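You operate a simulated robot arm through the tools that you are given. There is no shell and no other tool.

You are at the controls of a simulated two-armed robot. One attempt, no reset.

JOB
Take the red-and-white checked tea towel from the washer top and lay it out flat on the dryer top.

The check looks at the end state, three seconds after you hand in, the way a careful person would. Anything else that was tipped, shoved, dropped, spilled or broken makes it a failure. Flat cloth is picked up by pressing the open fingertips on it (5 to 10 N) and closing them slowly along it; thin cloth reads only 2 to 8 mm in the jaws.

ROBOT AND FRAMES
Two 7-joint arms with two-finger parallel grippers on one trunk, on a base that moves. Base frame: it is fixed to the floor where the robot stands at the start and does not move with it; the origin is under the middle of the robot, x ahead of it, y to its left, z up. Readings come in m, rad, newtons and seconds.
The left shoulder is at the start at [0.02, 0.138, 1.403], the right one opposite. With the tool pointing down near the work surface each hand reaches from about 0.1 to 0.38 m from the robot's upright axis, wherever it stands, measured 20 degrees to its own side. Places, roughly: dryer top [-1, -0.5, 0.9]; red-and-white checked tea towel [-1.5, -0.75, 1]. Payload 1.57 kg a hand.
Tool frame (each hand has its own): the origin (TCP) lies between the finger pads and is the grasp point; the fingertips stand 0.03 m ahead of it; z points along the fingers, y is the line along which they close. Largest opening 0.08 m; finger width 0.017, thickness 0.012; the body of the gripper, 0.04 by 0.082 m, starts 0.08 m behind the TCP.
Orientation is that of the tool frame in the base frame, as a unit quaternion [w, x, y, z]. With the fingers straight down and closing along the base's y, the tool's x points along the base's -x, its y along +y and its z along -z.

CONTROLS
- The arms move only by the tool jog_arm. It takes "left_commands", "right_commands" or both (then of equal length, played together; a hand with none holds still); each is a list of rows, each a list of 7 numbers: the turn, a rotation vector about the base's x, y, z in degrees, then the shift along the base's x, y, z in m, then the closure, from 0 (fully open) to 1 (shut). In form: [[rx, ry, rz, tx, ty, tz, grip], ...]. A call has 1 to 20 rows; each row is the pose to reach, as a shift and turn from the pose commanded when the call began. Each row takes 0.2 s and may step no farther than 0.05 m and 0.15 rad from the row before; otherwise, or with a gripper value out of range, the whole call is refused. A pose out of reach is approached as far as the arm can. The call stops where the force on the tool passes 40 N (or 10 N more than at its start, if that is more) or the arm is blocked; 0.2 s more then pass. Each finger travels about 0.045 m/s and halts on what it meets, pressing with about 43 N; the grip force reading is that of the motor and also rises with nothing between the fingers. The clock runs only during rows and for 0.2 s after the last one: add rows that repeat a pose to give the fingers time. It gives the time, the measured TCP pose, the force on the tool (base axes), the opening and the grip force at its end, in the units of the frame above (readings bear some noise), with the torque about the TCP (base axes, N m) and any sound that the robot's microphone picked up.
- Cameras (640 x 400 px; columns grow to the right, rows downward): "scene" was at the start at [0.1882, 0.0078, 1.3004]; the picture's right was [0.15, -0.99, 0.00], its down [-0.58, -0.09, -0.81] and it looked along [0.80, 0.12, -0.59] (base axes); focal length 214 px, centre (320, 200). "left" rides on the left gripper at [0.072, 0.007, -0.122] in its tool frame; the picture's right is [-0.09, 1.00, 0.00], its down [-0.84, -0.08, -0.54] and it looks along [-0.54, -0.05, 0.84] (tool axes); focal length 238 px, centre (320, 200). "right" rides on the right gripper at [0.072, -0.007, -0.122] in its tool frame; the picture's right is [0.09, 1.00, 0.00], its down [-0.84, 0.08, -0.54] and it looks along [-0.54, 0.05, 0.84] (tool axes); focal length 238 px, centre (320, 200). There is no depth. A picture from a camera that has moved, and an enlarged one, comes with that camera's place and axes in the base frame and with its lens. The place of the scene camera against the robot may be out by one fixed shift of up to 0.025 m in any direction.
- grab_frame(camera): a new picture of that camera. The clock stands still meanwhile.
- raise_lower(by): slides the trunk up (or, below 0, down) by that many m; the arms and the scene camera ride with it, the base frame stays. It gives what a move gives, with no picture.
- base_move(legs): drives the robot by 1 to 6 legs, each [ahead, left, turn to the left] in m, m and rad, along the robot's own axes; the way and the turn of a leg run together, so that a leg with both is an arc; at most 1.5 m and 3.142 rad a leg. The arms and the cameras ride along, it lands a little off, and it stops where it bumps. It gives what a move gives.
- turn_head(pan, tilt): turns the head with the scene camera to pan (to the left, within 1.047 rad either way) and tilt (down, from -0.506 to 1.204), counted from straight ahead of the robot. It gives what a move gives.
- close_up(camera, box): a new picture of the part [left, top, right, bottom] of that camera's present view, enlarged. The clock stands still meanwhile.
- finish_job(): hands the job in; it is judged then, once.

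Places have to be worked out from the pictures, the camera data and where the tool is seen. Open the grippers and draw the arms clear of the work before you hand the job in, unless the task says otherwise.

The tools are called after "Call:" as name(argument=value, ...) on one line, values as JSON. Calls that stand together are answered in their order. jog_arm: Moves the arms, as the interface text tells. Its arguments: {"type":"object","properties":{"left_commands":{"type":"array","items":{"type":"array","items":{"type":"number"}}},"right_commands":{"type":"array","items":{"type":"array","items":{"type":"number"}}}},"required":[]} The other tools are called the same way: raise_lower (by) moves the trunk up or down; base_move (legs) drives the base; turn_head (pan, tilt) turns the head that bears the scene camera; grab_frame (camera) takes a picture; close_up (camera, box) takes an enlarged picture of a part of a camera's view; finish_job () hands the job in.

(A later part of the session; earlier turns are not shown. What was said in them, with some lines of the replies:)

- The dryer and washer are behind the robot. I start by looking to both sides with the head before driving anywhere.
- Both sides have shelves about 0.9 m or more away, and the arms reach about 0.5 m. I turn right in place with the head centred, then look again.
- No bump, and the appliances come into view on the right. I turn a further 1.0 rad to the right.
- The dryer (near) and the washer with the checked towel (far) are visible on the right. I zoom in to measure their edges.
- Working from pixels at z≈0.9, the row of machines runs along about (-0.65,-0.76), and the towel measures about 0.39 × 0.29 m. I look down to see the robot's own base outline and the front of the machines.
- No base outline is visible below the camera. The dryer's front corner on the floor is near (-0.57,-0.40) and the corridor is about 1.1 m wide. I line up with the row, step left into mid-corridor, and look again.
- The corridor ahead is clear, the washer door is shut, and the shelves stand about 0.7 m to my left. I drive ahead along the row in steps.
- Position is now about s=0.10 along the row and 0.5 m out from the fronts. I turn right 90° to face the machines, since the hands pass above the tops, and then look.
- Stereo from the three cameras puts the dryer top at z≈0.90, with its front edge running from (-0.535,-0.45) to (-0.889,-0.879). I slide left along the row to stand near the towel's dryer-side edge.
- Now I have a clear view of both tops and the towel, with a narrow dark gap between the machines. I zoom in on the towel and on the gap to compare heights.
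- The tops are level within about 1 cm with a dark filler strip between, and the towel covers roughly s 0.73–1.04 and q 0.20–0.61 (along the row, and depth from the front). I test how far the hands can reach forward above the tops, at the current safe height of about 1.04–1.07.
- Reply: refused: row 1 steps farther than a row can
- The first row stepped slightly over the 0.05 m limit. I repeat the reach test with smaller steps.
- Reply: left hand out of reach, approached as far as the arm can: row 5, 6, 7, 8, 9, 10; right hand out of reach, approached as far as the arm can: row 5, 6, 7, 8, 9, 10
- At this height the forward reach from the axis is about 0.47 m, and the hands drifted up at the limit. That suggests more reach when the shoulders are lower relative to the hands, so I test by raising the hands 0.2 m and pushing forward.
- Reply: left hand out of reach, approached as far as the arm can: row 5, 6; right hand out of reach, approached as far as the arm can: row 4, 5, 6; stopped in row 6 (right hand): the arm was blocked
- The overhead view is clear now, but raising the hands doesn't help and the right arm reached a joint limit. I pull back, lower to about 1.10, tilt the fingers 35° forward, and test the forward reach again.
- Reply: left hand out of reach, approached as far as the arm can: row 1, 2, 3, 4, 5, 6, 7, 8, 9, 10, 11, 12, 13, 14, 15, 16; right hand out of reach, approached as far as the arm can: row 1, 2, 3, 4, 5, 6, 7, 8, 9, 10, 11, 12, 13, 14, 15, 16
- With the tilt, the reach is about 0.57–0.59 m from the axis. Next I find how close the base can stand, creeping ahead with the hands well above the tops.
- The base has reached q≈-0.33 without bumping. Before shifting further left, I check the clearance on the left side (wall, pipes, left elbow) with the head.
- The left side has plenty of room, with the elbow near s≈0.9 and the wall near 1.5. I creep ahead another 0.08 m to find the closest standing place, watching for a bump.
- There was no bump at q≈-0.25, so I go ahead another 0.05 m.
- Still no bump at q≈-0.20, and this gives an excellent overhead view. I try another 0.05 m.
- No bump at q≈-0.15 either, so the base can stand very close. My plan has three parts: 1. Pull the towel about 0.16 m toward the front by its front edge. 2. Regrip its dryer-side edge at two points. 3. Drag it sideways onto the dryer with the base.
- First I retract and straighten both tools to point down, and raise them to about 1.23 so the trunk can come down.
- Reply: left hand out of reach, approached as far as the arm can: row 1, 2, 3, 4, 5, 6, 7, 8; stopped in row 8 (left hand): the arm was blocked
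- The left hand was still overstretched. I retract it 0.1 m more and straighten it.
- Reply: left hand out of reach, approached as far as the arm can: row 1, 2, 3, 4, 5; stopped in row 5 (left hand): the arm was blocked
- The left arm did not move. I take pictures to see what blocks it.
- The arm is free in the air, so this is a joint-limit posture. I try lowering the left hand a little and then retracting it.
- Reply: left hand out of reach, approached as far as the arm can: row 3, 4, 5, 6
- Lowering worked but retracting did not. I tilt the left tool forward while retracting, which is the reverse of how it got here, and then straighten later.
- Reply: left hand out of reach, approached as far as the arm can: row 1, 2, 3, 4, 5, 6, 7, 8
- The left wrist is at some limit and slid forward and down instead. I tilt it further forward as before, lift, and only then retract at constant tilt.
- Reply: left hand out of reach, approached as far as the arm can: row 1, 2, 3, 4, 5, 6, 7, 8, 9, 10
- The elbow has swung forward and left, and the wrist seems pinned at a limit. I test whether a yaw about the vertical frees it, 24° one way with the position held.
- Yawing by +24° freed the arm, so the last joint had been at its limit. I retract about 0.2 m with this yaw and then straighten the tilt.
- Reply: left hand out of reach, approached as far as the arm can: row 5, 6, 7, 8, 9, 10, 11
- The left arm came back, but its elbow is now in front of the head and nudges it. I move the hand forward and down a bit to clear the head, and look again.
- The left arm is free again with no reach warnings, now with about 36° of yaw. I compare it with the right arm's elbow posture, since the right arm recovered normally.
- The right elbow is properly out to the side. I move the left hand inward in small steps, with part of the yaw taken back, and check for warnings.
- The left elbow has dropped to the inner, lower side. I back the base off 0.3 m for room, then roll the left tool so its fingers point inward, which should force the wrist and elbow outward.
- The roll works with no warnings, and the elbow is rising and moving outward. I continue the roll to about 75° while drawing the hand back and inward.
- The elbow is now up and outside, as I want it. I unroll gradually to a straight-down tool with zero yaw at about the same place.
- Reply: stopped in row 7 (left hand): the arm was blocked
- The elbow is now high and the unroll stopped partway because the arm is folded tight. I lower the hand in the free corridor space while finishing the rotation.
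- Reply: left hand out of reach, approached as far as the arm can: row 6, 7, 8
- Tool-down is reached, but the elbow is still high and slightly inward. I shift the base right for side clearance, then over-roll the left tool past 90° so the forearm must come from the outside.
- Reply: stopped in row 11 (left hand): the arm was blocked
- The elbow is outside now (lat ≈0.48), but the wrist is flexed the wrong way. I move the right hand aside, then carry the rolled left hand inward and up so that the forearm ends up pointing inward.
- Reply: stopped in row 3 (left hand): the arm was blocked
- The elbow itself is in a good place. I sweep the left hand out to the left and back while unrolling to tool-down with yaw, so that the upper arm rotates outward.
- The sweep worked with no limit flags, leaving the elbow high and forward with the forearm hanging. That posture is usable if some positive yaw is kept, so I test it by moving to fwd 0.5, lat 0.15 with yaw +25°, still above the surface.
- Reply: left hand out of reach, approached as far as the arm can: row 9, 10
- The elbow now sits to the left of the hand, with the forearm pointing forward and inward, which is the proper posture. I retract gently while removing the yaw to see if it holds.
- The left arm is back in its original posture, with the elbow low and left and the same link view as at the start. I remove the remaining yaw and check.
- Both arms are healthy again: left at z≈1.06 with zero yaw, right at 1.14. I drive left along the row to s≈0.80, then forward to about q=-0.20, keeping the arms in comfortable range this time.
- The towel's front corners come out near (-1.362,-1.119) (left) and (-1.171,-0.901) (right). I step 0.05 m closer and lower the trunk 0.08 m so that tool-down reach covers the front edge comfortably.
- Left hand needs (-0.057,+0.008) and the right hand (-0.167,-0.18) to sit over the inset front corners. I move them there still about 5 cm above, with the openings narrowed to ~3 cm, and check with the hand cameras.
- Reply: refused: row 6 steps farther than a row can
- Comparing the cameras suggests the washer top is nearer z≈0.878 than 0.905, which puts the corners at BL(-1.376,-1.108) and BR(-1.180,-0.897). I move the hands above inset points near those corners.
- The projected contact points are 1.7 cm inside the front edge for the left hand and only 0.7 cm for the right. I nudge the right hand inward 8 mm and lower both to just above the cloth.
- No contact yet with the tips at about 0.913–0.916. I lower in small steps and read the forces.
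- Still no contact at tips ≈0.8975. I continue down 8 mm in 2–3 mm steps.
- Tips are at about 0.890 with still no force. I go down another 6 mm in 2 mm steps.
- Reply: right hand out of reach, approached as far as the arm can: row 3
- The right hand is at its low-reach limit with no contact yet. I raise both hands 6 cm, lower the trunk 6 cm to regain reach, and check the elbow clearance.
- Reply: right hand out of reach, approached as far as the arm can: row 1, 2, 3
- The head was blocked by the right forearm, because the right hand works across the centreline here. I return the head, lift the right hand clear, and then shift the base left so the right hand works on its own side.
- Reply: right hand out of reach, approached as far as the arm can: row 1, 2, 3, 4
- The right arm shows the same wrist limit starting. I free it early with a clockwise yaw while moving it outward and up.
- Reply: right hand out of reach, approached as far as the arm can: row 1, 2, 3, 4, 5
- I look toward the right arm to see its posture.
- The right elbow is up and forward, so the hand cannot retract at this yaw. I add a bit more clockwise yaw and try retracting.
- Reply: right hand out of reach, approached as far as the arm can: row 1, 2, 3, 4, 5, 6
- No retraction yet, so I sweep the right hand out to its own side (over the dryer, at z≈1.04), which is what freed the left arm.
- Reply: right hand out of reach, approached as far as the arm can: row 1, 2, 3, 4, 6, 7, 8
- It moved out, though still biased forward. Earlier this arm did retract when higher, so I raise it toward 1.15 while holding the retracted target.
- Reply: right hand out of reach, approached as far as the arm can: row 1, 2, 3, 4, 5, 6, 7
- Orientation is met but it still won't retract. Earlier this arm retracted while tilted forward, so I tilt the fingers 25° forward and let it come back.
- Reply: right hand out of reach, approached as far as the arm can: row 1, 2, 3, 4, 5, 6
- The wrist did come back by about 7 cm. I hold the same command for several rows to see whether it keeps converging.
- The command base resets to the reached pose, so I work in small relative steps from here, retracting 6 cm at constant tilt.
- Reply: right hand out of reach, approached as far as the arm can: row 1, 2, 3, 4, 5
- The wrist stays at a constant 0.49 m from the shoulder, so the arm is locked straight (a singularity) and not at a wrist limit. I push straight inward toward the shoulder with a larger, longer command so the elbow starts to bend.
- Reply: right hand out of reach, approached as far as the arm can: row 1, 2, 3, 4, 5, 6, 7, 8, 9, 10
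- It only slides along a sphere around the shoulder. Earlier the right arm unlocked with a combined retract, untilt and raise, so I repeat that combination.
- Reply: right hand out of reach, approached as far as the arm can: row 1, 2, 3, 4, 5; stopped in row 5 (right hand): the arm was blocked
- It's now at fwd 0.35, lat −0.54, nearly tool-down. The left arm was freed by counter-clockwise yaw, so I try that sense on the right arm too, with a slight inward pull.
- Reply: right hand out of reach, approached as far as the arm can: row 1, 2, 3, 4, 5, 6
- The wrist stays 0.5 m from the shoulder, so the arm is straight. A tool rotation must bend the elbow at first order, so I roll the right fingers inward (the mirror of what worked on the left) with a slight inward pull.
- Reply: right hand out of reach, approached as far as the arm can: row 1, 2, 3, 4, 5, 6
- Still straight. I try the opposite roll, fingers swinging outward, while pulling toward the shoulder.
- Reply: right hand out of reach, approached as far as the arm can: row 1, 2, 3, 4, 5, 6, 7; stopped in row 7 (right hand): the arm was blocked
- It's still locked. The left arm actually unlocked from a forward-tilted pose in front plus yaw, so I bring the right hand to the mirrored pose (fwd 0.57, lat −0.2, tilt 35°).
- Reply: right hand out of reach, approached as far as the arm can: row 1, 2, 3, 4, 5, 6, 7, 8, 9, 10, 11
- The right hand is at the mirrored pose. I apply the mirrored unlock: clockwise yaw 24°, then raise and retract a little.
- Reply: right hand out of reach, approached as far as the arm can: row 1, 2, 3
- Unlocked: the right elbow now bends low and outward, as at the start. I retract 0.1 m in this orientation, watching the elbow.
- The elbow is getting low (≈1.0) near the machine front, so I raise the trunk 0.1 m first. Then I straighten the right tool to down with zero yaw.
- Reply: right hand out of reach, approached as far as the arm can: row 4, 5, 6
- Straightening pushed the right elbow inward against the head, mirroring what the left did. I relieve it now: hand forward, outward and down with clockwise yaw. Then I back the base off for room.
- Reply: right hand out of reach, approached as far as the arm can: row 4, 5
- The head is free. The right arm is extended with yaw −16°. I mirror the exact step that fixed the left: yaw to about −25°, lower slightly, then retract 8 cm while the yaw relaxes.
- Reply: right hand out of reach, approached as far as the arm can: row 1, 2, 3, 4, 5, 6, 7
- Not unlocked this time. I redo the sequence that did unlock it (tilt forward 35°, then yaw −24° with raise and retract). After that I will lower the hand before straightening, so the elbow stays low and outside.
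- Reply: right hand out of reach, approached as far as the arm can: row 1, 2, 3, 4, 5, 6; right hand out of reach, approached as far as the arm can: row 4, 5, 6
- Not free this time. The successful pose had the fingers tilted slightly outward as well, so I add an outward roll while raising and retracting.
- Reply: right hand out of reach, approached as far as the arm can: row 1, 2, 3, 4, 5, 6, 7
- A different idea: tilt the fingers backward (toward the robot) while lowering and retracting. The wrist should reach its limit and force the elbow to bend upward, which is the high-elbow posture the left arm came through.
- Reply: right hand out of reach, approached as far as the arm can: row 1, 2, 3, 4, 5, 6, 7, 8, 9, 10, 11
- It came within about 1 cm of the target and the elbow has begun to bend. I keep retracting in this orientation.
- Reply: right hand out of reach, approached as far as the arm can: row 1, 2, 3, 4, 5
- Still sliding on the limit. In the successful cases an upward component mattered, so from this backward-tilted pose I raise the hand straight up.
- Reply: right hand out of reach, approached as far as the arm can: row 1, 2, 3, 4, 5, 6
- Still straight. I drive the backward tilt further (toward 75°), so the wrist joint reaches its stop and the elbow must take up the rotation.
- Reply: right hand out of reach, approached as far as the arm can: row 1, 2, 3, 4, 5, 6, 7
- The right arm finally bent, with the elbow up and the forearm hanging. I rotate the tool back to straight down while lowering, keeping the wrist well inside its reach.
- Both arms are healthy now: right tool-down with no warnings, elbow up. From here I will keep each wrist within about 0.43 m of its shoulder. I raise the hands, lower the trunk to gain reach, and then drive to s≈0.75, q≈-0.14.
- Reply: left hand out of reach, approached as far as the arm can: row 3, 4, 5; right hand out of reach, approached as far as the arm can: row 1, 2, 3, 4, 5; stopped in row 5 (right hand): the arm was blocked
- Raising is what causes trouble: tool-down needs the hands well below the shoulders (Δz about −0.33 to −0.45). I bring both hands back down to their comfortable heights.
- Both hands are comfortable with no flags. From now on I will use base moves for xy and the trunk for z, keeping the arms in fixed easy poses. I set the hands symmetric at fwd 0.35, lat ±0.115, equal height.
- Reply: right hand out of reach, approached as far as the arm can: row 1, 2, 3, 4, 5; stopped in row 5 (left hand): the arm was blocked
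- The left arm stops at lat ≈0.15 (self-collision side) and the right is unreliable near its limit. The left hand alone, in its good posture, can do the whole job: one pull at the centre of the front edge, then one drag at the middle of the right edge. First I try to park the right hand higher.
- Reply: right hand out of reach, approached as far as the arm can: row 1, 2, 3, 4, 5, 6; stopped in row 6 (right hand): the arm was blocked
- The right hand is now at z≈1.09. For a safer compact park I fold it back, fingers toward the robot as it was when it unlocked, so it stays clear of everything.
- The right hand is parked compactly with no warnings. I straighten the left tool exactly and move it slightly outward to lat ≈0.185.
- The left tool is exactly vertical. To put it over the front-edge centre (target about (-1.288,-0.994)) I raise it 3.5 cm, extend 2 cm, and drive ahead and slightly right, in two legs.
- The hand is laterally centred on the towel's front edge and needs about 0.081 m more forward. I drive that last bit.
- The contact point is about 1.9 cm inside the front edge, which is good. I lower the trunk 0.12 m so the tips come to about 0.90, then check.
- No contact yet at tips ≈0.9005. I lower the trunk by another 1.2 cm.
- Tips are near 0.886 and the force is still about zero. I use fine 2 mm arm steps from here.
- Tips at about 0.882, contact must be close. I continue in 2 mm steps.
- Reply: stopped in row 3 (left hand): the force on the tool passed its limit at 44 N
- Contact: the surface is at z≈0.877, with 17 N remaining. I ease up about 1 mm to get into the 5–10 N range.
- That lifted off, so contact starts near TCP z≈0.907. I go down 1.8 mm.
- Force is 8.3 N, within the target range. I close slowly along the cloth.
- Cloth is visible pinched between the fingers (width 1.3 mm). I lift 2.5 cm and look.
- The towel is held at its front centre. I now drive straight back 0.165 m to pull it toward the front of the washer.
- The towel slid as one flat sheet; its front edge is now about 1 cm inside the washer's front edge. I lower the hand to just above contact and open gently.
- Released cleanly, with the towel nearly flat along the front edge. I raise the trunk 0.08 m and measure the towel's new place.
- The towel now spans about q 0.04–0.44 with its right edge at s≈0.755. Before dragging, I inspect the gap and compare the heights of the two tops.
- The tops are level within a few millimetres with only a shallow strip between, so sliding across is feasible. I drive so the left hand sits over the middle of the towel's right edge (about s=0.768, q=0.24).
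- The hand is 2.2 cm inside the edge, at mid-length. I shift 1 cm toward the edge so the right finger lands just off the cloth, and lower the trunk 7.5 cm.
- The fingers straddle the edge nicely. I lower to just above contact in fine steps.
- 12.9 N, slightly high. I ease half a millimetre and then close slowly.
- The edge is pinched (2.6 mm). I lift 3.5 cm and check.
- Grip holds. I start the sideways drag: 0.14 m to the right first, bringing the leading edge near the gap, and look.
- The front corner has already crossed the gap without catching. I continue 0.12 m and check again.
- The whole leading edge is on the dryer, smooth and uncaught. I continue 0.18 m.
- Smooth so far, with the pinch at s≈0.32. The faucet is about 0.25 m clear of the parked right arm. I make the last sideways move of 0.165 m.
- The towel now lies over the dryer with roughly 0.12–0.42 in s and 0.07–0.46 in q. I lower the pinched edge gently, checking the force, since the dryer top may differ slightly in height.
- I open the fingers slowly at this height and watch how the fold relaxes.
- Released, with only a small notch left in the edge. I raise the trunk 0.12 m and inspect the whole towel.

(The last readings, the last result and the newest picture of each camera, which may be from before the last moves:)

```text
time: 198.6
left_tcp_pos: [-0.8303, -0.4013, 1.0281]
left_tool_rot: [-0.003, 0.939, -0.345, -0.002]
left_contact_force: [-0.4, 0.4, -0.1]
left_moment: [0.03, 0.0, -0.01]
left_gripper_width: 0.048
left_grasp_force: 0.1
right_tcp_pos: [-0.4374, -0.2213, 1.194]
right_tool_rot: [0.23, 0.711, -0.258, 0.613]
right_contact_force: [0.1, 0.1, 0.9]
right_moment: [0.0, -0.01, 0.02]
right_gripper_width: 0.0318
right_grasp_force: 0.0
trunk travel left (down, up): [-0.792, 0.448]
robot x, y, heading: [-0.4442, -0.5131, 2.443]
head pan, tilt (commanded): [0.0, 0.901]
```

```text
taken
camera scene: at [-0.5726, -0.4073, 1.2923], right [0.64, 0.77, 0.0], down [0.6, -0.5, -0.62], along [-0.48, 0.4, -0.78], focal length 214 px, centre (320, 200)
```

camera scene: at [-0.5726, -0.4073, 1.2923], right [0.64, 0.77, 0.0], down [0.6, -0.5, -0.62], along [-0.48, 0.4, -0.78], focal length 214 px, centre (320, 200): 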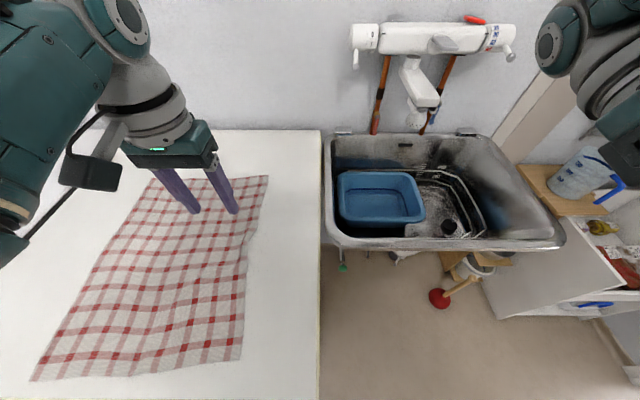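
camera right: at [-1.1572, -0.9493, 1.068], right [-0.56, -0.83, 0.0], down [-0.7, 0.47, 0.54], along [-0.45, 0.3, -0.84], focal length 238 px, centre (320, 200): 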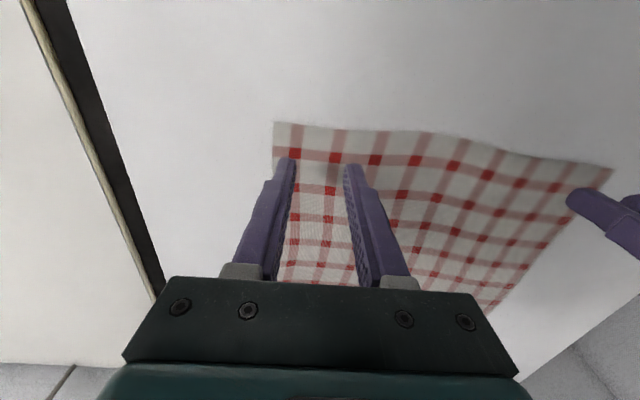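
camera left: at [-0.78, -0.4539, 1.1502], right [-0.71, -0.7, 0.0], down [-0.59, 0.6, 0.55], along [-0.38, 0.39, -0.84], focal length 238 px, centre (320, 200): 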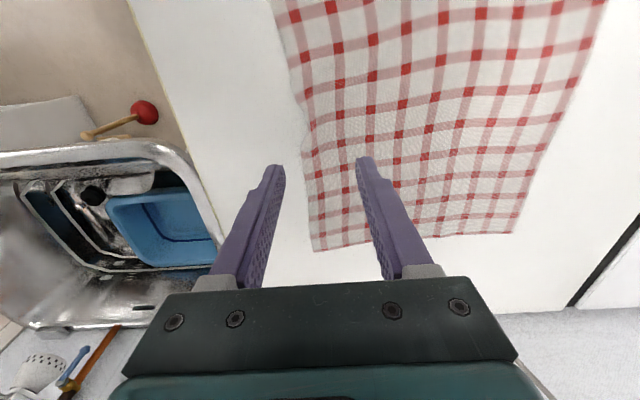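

The towel looks flat and fully on the dryer. I back the base off 0.35 m to view it unobstructed.

Call:
base_move(legs=[[-0.35, 0, 0]])

Call:
turn_head(pan=0.2, tilt=0.7)

Call:
grab_frame(camera="scene")

Call:
grab_frame(camera="left")

```text
time: 200.8
left_tcp_pos: [-0.5631, -0.6243, 1.029]
left_tool_rot: [-0.003, 0.937, -0.35, -0.003]
left_contact_force: [0.7, 0.3, -1.0]
left_moment: [0.0, 0.03, 0.02]
left_gripper_width: 0.0481
left_grasp_force: 0.1
right_tcp_pos: [-0.1687, -0.4489, 1.1948]
right_tool_rot: [0.233, 0.71, -0.261, 0.611]
right_contact_force: [-0.4, -0.6, 0.6]
right_moment: [-0.01, 0.02, -0.01]
right_gripper_width: 0.032
right_grasp_force: 0.0
trunk travel left (down, up): [-0.792, 0.448]
robot x, y, heading: [-0.1718, -0.7421, 2.434]
head pan, tilt (commanded): [0.0, 0.901]
```

```text
time: 201.6
left_tcp_pos: [-0.5619, -0.625, 1.0286]
left_tool_rot: [-0.003, 0.936, -0.351, -0.003]
left_contact_force: [0.2, 1.0, -0.2]
left_moment: [-0.01, 0.01, -0.04]
left_gripper_width: 0.0478
left_grasp_force: 0.1
right_tcp_pos: [-0.1683, -0.4475, 1.1954]
right_tool_rot: [0.233, 0.71, -0.262, 0.61]
right_contact_force: [0.2, 0.3, 0.7]
right_moment: [-0.01, -0.01, -0.01]
right_gripper_width: 0.0319
right_grasp_force: 0.2
trunk travel left (down, up): [-0.792, 0.448]
robot x, y, heading: [-0.176, -0.7404, 2.432]
head pan, tilt (commanded): [0.201, 0.7]
```

```text
taken
camera scene: at [-0.3209, -0.6407, 1.3085], right [0.49, 0.87, 0.0], down [0.56, -0.31, -0.76], along [-0.67, 0.37, -0.64], focal length 214 px, centre (320, 200)
```

scene: 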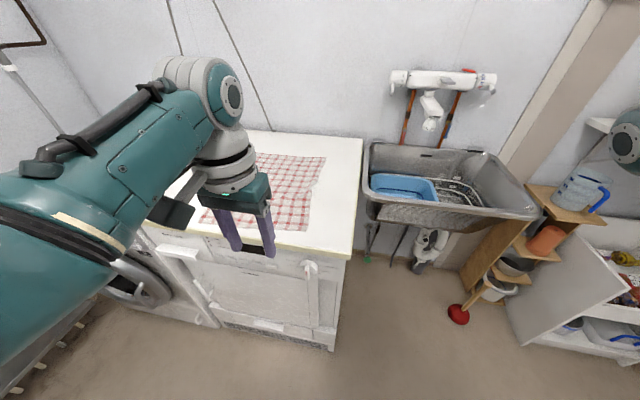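

```text
taken
camera left: at [-0.512, -0.6773, 1.1503], right [-0.72, -0.69, 0.0], down [-0.58, 0.6, 0.55], along [-0.38, 0.4, -0.84], focal length 238 px, centre (320, 200)
```

left: 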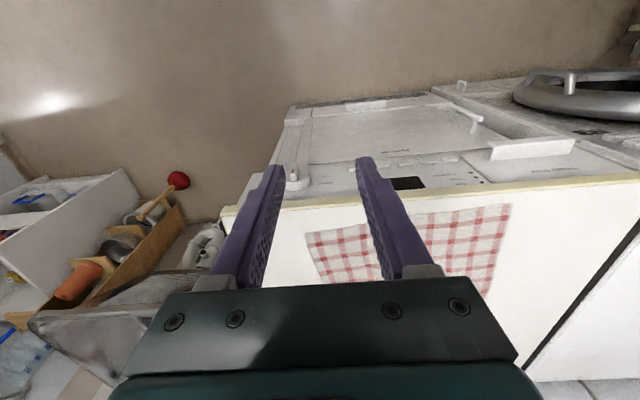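

The arm blocks the view from here, so I shift the base left 0.32 m to look straight at the dryer.

Call:
base_move(legs=[[0, 0.32, 0.015]])

Call:
turn_head(pan=0.0, tilt=0.65)

Call:
grab_frame(camera="scene")

Call:
close_up(camera="scene", box=[220, 110, 440, 250])

```text
time: 203.7
left_tcp_pos: [-0.7694, -0.8695, 1.029]
left_tool_rot: [-0.003, 0.937, -0.349, -0.002]
left_contact_force: [-0.2, 0.3, -0.4]
left_moment: [0.04, 0.0, 0.0]
left_gripper_width: 0.0478
left_grasp_force: 0.0
right_tcp_pos: [-0.3771, -0.6915, 1.1943]
right_tool_rot: [0.23, 0.712, -0.259, 0.611]
right_contact_force: [0.4, -0.9, -0.4]
right_moment: [-0.02, 0.04, 0.01]
right_gripper_width: 0.032
right_grasp_force: 0.1
trunk travel left (down, up): [-0.792, 0.448]
robot x, y, heading: [-0.3821, -0.9831, 2.433]
head pan, tilt (commanded): [0.201, 0.7]
```

```text
time: 204.4
left_tcp_pos: [-0.7695, -0.8676, 1.0287]
left_tool_rot: [-0.002, 0.937, -0.348, -0.001]
left_contact_force: [0.6, 0.6, -0.5]
left_moment: [0.0, -0.02, 0.02]
left_gripper_width: 0.0482
left_grasp_force: 0.1
right_tcp_pos: [-0.3776, -0.6918, 1.1937]
right_tool_rot: [0.231, 0.711, -0.259, 0.612]
right_contact_force: [-0.4, 0.4, -0.3]
right_moment: [-0.02, 0.04, -0.04]
right_gripper_width: 0.0321
right_grasp_force: 0.0
trunk travel left (down, up): [-0.792, 0.448]
robot x, y, heading: [-0.3824, -0.985, 2.435]
head pan, tilt (commanded): [0.0, 0.649]
```

```text
taken
camera scene: at [-0.5205, -0.869, 1.3129], right [0.65, 0.76, 0.0], down [0.46, -0.39, -0.8], along [-0.61, 0.52, -0.6], focal length 214 px, centre (320, 200)
```

scene: 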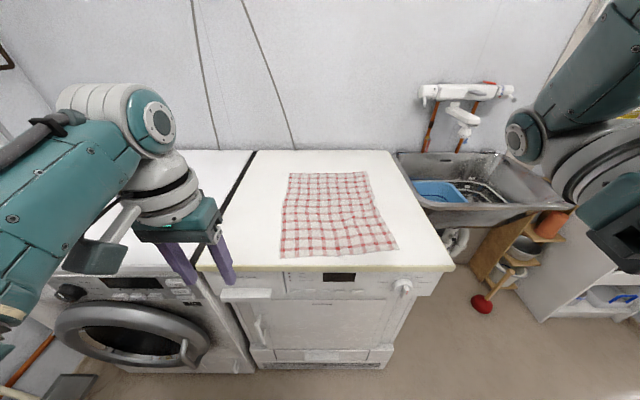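

```text
2.86 times, centred on (330, 180) of scene
camera zoom: at [-0.5205, -0.869, 1.3129], right [0.65, 0.76, 0.0], down [0.46, -0.39, -0.8], along [-0.61, 0.52, -0.6], focal length 613 px, centre (291, 257)
```

zoom: 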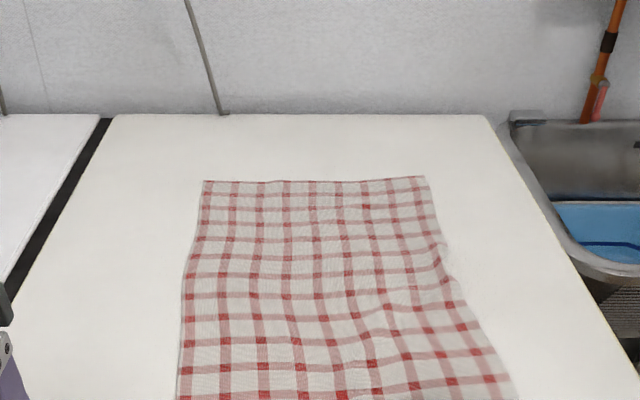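

The towel lies flat and square on the dryer top with clear margins. I zoom in on the slight ripple at its right edge and on the front edge.

Call:
close_up(camera="scene", box=[270, 165, 410, 265])

Call:
close_up(camera="scene", box=[340, 180, 410, 230])

```text
4.00 times, centred on (340, 215) of scene
camera zoom: at [-0.5205, -0.869, 1.3129], right [0.65, 0.76, 0.0], down [0.46, -0.39, -0.8], along [-0.61, 0.52, -0.6], focal length 858 px, centre (240, 140)
```

zoom: 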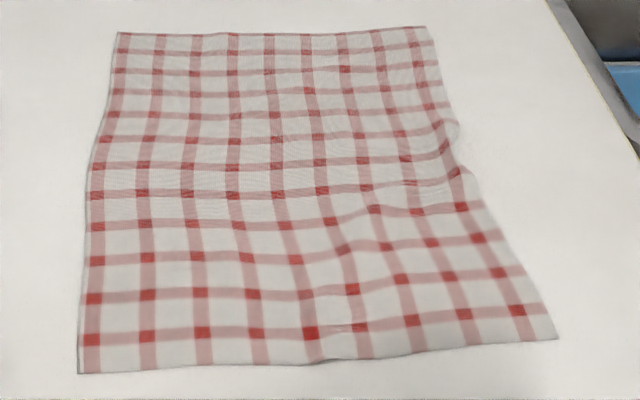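

```text
8.00 times, centred on (375, 205) of scene
camera zoom: at [-0.5205, -0.869, 1.3129], right [0.65, 0.76, 0.0], down [0.46, -0.39, -0.8], along [-0.61, 0.52, -0.6], focal length 1716 px, centre (-120, 160)
```

zoom: 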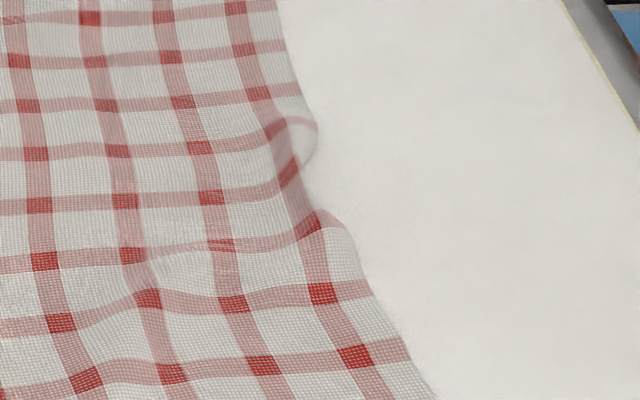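

The towel is fully spread (all four corners at full size, well inside the dryer top) with only a small pucker where it was pinched. To smooth it I will do a reverse pinch: press the closed fingertips there lightly and open them along the cloth. I close the left fingers and drive back over that spot.

Call:
jog_arm(left_commands=[[0, 0, 0, 0, 0, 0, 0.6], [0, 0, 0, 0, 0, 0, 0.8], [0, 0, 0, 0, 0, 0, 0.93], [0, 0, 0, 0, 0, 0, 0.93]])

Call:
base_move(legs=[[0, -0.316, 0.012], [0.345, 0, 0]])

Call:
grab_frame(camera="left")

```text
time: 205.4
left_tcp_pos: [-0.7694, -0.8688, 1.0276]
left_tool_rot: [-0.002, 0.938, -0.348, -0.002]
left_contact_force: [0.2, 0.7, -0.6]
left_moment: [-0.01, 0.03, -0.03]
left_gripper_width: 0.0056
left_grasp_force: 0.0
right_tcp_pos: [-0.3772, -0.6916, 1.1942]
right_tool_rot: [0.23, 0.711, -0.259, 0.612]
right_contact_force: [0.0, -0.2, -1.1]
right_moment: [0.02, 0.01, 0.01]
right_gripper_width: 0.032
right_grasp_force: 0.0
trunk travel left (down, up): [-0.792, 0.448]
robot x, y, heading: [-0.381, -0.9829, 2.441]
head pan, tilt (commanded): [0.0, 0.649]
```

```text
time: 209.4
left_tcp_pos: [-0.8442, -0.4083, 1.0274]
left_tool_rot: [-0.002, 0.94, -0.342, -0.002]
left_contact_force: [0.9, 0.6, 0.6]
left_moment: [0.0, -0.01, 0.0]
left_gripper_width: 0.0057
left_grasp_force: 0.0
right_tcp_pos: [-0.4522, -0.23, 1.1948]
right_tool_rot: [0.227, 0.712, -0.255, 0.613]
right_contact_force: [0.2, 0.2, -0.6]
right_moment: [-0.01, 0.0, 0.01]
right_gripper_width: 0.0318
right_grasp_force: 0.0
trunk travel left (down, up): [-0.792, 0.448]
robot x, y, heading: [-0.4485, -0.5212, 2.45]
head pan, tilt (commanded): [0.0, 0.649]
```

```text
taken
camera left: at [-0.7916, -0.4626, 1.1502], right [-0.71, -0.7, 0.0], down [-0.59, 0.59, 0.55], along [-0.38, 0.39, -0.84], focal length 238 px, centre (320, 200)
```

left: 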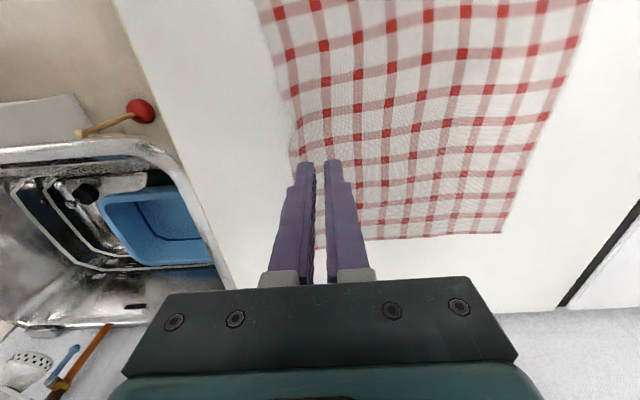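

Call:
close_up(camera="left", box=[240, 50, 400, 180])

```text
3.08 times, centred on (320, 115) of left
camera zoom: at [-0.7916, -0.4626, 1.1502], right [-0.71, -0.7, 0.0], down [-0.59, 0.59, 0.55], along [-0.38, 0.39, -0.84], focal length 733 px, centre (320, 462)
```

zoom: 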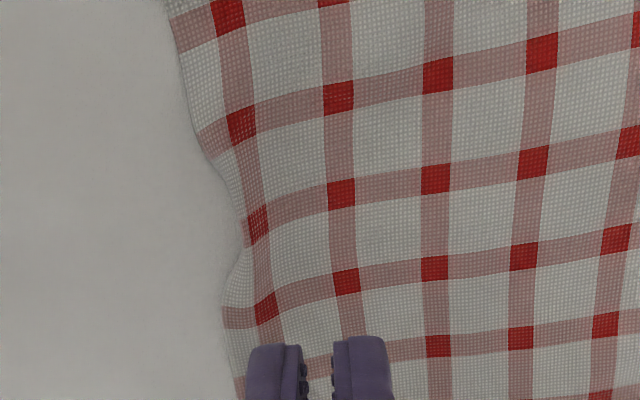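

The notch is at this q, about 1.2 cm deep, and the fingertips are 2.8 cm inside it, which suits a reverse pinch. I lower the trunk 11.5 cm.

Call:
raise_lower(by=-0.114)

Call:
jog_arm(left_commands=[[0, 0, 0, 0.002, 0.0025, -0.002, 0.93], [0, 0, 0, 0.002, 0.0025, -0.004, 0.93], [0, 0, 0, 0.002, 0.0025, -0.005, 0.93]])

```text
time: 210.8
left_tcp_pos: [-0.8424, -0.4101, 0.9142]
left_tool_rot: [-0.003, 0.94, -0.342, -0.001]
left_contact_force: [1.0, 0.0, -0.3]
left_moment: [-0.01, -0.02, -0.02]
left_gripper_width: 0.0058
left_grasp_force: 0.0
right_tcp_pos: [-0.4524, -0.2291, 1.0799]
right_tool_rot: [0.227, 0.712, -0.255, 0.613]
right_contact_force: [0.2, 0.5, -0.1]
right_moment: [0.0, -0.01, -0.05]
right_gripper_width: 0.0324
right_grasp_force: 0.1
trunk travel left (down, up): [-0.678, 0.562]
robot x, y, heading: [-0.4508, -0.5219, 2.449]
head pan, tilt (commanded): [0.0, 0.649]
```

```text
time: 211.6
left_tcp_pos: [-0.8407, -0.4066, 0.9082]
left_tool_rot: [-0.002, 0.94, -0.342, -0.001]
left_contact_force: [-0.2, -0.1, 1.0]
left_moment: [0.01, -0.01, 0.04]
left_gripper_width: 0.0056
left_grasp_force: 0.0
right_tcp_pos: [-0.4517, -0.2291, 1.0796]
right_tool_rot: [0.227, 0.713, -0.255, 0.613]
right_contact_force: [0.1, 1.3, 0.1]
right_moment: [0.02, 0.0, 0.0]
right_gripper_width: 0.0321
right_grasp_force: 0.1
trunk travel left (down, up): [-0.678, 0.562]
robot x, y, heading: [-0.4545, -0.5219, 2.452]
head pan, tilt (commanded): [0.0, 0.649]
```

No contact yet at TCP z≈0.908. I take 1 mm steps.

Call:
jog_arm(left_commands=[[0, 0, 0, 0, 0, -0.001, 0.93], [0, 0, 0, 0, 0, -0.002, 0.93], [0, 0, 0, 0, 0, -0.002, 0.93]])

```text
time: 212.4
left_tcp_pos: [-0.8412, -0.4072, 0.9062]
left_tool_rot: [-0.003, 0.94, -0.342, -0.002]
left_contact_force: [-0.1, 0.8, -0.1]
left_moment: [0.02, 0.01, 0.01]
left_gripper_width: 0.0057
left_grasp_force: 0.0
right_tcp_pos: [-0.452, -0.2288, 1.0795]
right_tool_rot: [0.227, 0.712, -0.255, 0.613]
right_contact_force: [0.1, 0.2, -0.6]
right_moment: [0.04, -0.01, -0.02]
right_gripper_width: 0.0321
right_grasp_force: 0.1
trunk travel left (down, up): [-0.678, 0.562]
robot x, y, heading: [-0.4543, -0.5207, 2.453]
head pan, tilt (commanded): [0.0, 0.649]
```

Call:
jog_arm(left_commands=[[0, 0, 0, 0, 0, -0.001, 0.93], [0, 0, 0, 0, 0, -0.0018, 0.93], [0, 0, 0, 0, 0, -0.0018, 0.93]])

```text
time: 213.2
left_tcp_pos: [-0.8426, -0.4067, 0.9056]
left_tool_rot: [-0.002, 0.94, -0.341, -0.004]
left_contact_force: [5.1, -2.7, 25.9]
left_moment: [-0.23, -0.16, 0.03]
left_gripper_width: 0.0057
left_grasp_force: 0.0
right_tcp_pos: [-0.4541, -0.2289, 1.0801]
right_tool_rot: [0.228, 0.712, -0.255, 0.613]
right_contact_force: [0.2, 0.3, -0.1]
right_moment: [0.01, -0.01, 0.02]
right_gripper_width: 0.0319
right_grasp_force: 0.1
trunk travel left (down, up): [-0.678, 0.562]
robot x, y, heading: [-0.4503, -0.5229, 2.446]
head pan, tilt (commanded): [0.0, 0.649]
```

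25.9 N is too much (dryer top z≈0.8756, level with the washer). I ease off 1.6 mm.

Call:
jog_arm(left_commands=[[0, 0, 0, 0, 0, 0.0008, 0.93], [0, 0, 0, 0, 0, 0.0016, 0.93]])

```text
time: 213.8
left_tcp_pos: [-0.8414, -0.408, 0.9049]
left_tool_rot: [-0.002, 0.939, -0.343, -0.001]
left_contact_force: [-1.1, 1.0, 4.1]
left_moment: [0.02, 0.0, 0.02]
left_gripper_width: 0.0055
left_grasp_force: 0.1
right_tcp_pos: [-0.4536, -0.2282, 1.0802]
right_tool_rot: [0.227, 0.713, -0.255, 0.613]
right_contact_force: [-0.4, 0.2, -0.2]
right_moment: [0.0, 0.01, -0.02]
right_gripper_width: 0.0321
right_grasp_force: 0.1
trunk travel left (down, up): [-0.678, 0.562]
robot x, y, heading: [-0.4524, -0.5207, 2.45]
head pan, tilt (commanded): [0.0, 0.649]
```

4.1 N is light and good for smoothing. I open the fingers slowly to about 3.4 cm to spread the pucker, then look.

Call:
jog_arm(left_commands=[[0, 0, 0, 0, 0, -0.0002, 0.9], [0, 0, 0, 0, 0, -0.0002, 0.85], [0, 0, 0, 0, 0, -0.0002, 0.8], [0, 0, 0, 0, 0, -0.0002, 0.75], [0, 0, 0, 0, 0, -0.0002, 0.7], [0, 0, 0, 0, 0, -0.0002, 0.65], [0, 0, 0, 0, 0, -0.0002, 0.6], [0, 0, 0, 0, 0, -0.0002, 0.57], [0, 0, 0, 0, 0, -0.0002, 0.57]])

Call:
close_up(camera="left", box=[200, 60, 440, 210])

```text
time: 215.8
left_tcp_pos: [-0.8416, -0.408, 0.9073]
left_tool_rot: [-0.002, 0.94, -0.342, -0.002]
left_contact_force: [0.1, 0.6, -0.6]
left_moment: [0.03, 0.02, 0.02]
left_gripper_width: 0.0344
left_grasp_force: 0.0
right_tcp_pos: [-0.4522, -0.2282, 1.0793]
right_tool_rot: [0.227, 0.712, -0.255, 0.613]
right_contact_force: [-0.3, -0.1, 1.2]
right_moment: [0.01, 0.0, 0.02]
right_gripper_width: 0.032
right_grasp_force: 0.0
trunk travel left (down, up): [-0.678, 0.562]
robot x, y, heading: [-0.4506, -0.5192, 2.449]
head pan, tilt (commanded): [0.0, 0.649]
```

```text
2.67 times, centred on (320, 135) of left
camera zoom: at [-0.7896, -0.4608, 1.0292], right [-0.71, -0.7, 0.0], down [-0.59, 0.59, 0.55], along [-0.38, 0.39, -0.84], focal length 636 px, centre (320, 373)
```

zoom: 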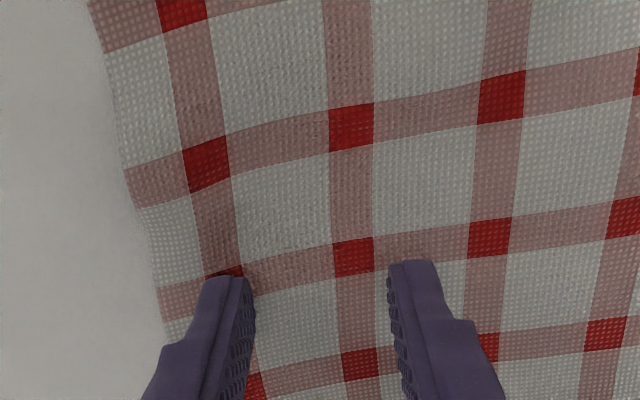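

The edge is now straight and the pucker is gone. I raise the trunk and back off to inspect the whole towel again.

Call:
raise_lower(by=0.12)

Call:
base_move(legs=[[-0.345, 0, 0], [0, 0.32, 0]])

Call:
close_up(camera="scene", box=[260, 150, 420, 270])

Call:
grab_frame(camera="scene")

```text
time: 217.3
left_tcp_pos: [-0.8393, -0.4077, 1.0259]
left_tool_rot: [-0.002, 0.94, -0.342, -0.002]
left_contact_force: [0.0, -0.5, 0.1]
left_moment: [0.02, 0.03, 0.01]
left_gripper_width: 0.0343
left_grasp_force: 0.0
right_tcp_pos: [-0.4513, -0.229, 1.1999]
right_tool_rot: [0.227, 0.712, -0.254, 0.614]
right_contact_force: [0.1, -0.6, 0.4]
right_moment: [-0.01, 0.01, 0.01]
right_gripper_width: 0.0315
right_grasp_force: 0.1
trunk travel left (down, up): [-0.798, 0.442]
robot x, y, heading: [-0.4521, -0.5249, 2.452]
head pan, tilt (commanded): [0.0, 0.649]
```

```text
time: 221.3
left_tcp_pos: [-0.7871, -0.868, 1.027]
left_tool_rot: [-0.004, 0.937, -0.35, -0.002]
left_contact_force: [-0.7, 0.8, -0.1]
left_moment: [0.0, 0.0, 0.0]
left_gripper_width: 0.0344
left_grasp_force: 0.0
right_tcp_pos: [-0.3953, -0.6941, 1.2003]
right_tool_rot: [0.233, 0.71, -0.262, 0.611]
right_contact_force: [0.2, 0.1, 0.1]
right_moment: [-0.02, -0.01, 0.0]
right_gripper_width: 0.0318
right_grasp_force: 0.1
trunk travel left (down, up): [-0.798, 0.442]
robot x, y, heading: [-0.4007, -0.985, 2.437]
head pan, tilt (commanded): [0.0, 0.649]
```

```text
3.33 times, centred on (340, 210) of scene
camera zoom: at [-0.5394, -0.8701, 1.3189], right [0.65, 0.76, 0.0], down [0.46, -0.39, -0.8], along [-0.61, 0.52, -0.6], focal length 715 px, centre (253, 167)
```

zoom: 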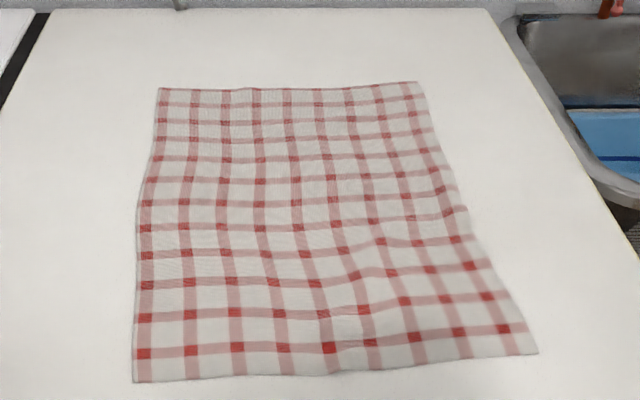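

```text
taken
camera scene: at [-0.5394, -0.8701, 1.3189], right [0.65, 0.76, 0.0], down [0.46, -0.39, -0.8], along [-0.61, 0.52, -0.6], focal length 214 px, centre (320, 200)
```

scene: 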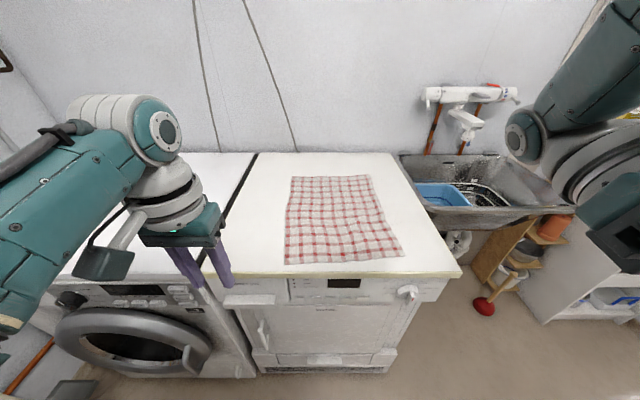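

The towel is flat, square and fully on the dryer top, and nothing else has moved. I open both grippers fully and draw the robot back from the machines.

Call:
base_move(legs=[[-0.12, 0, 0]])

Call:
jog_arm(left_commands=[[0, 0, 0, 0, 0, 0, 0.4], [0, 0, 0, 0, 0, 0, 0.2], [0, 0, 0, 0, 0, 0, 0], [0, 0, 0, 0, 0, 0, 0], [0, 0, 0, 0, 0, 0, 0]], right_commands=[[0, 0, 0, 0, 0, 0, 0.4], [0, 0, 0, 0, 0, 0, 0.2], [0, 0, 0, 0, 0, 0, 0], [0, 0, 0, 0, 0, 0, 0], [0, 0, 0, 0, 0, 0, 0]])

Call:
grab_frame(camera="scene")

```text
time: 222.6
left_tcp_pos: [-0.6941, -0.9458, 1.027]
left_tool_rot: [-0.003, 0.937, -0.349, -0.001]
left_contact_force: [0.6, -0.4, -0.2]
left_moment: [-0.02, -0.03, 0.01]
left_gripper_width: 0.0344
left_grasp_force: 0.0
right_tcp_pos: [-0.3036, -0.7725, 1.1991]
right_tool_rot: [0.232, 0.711, -0.261, 0.61]
right_contact_force: [0.5, 0.2, -0.1]
right_moment: [0.0, -0.02, 0.0]
right_gripper_width: 0.032
right_grasp_force: 0.2
trunk travel left (down, up): [-0.798, 0.442]
robot x, y, heading: [-0.3067, -1.0657, 2.433]
head pan, tilt (commanded): [0.0, 0.649]
```

```text
time: 223.8
left_tcp_pos: [-0.6945, -0.946, 1.0268]
left_tool_rot: [-0.001, 0.937, -0.349, -0.002]
left_contact_force: [0.9, -0.9, 0.2]
left_moment: [-0.02, 0.01, -0.01]
left_gripper_width: 0.08
left_grasp_force: 0.0
right_tcp_pos: [-0.3033, -0.7726, 1.1997]
right_tool_rot: [0.232, 0.71, -0.261, 0.611]
right_contact_force: [-0.8, 0.8, 0.7]
right_moment: [0.01, 0.02, -0.01]
right_gripper_width: 0.0802
right_grasp_force: 0.0
trunk travel left (down, up): [-0.798, 0.442]
robot x, y, heading: [-0.303, -1.0688, 2.437]
head pan, tilt (commanded): [0.0, 0.649]
```

```text
taken
camera scene: at [-0.4468, -0.9493, 1.3189], right [0.65, 0.76, 0.0], down [0.46, -0.39, -0.8], along [-0.61, 0.52, -0.6], focal length 214 px, centre (320, 200)
```

scene: 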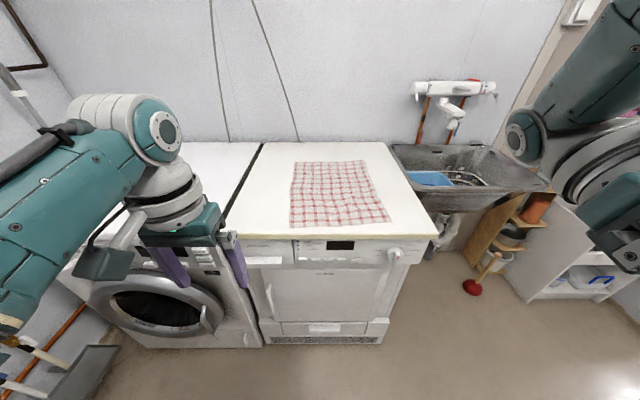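

The towel lies flat on the dryer top, both grippers are open and empty, and the arms are clear of the machines. Everything else in view is undisturbed, so I hand the job in.

Call:
finish_job()

```text
The job is handed in.
```

The red-and-white checked tea towel is now flat on the dryer top, with all four corners spread and inside the edges. I handed the job in, and no result has come back yet.

- **Pick and move:** I used the left hand. I pulled the towel toward the front of the washer, then slid it sideways across the gap onto the dryer. It crossed without catching.
- **Finish:** The first release left a small pucker at the right edge. I smoothed it out with the fingertips. Only slight ripples remain, much like those it had on the washer.
- **Surroundings:** Nothing else in the pictures looks moved or disturbed. The base reported no bumps. Early on, both arms locked up near the limit of their reach and brushed the robot's own head camera while I freed them.
- **End position:** Both grippers are open and empty, and the robot is backed away from the machines. The right arm is folded back over its own side.
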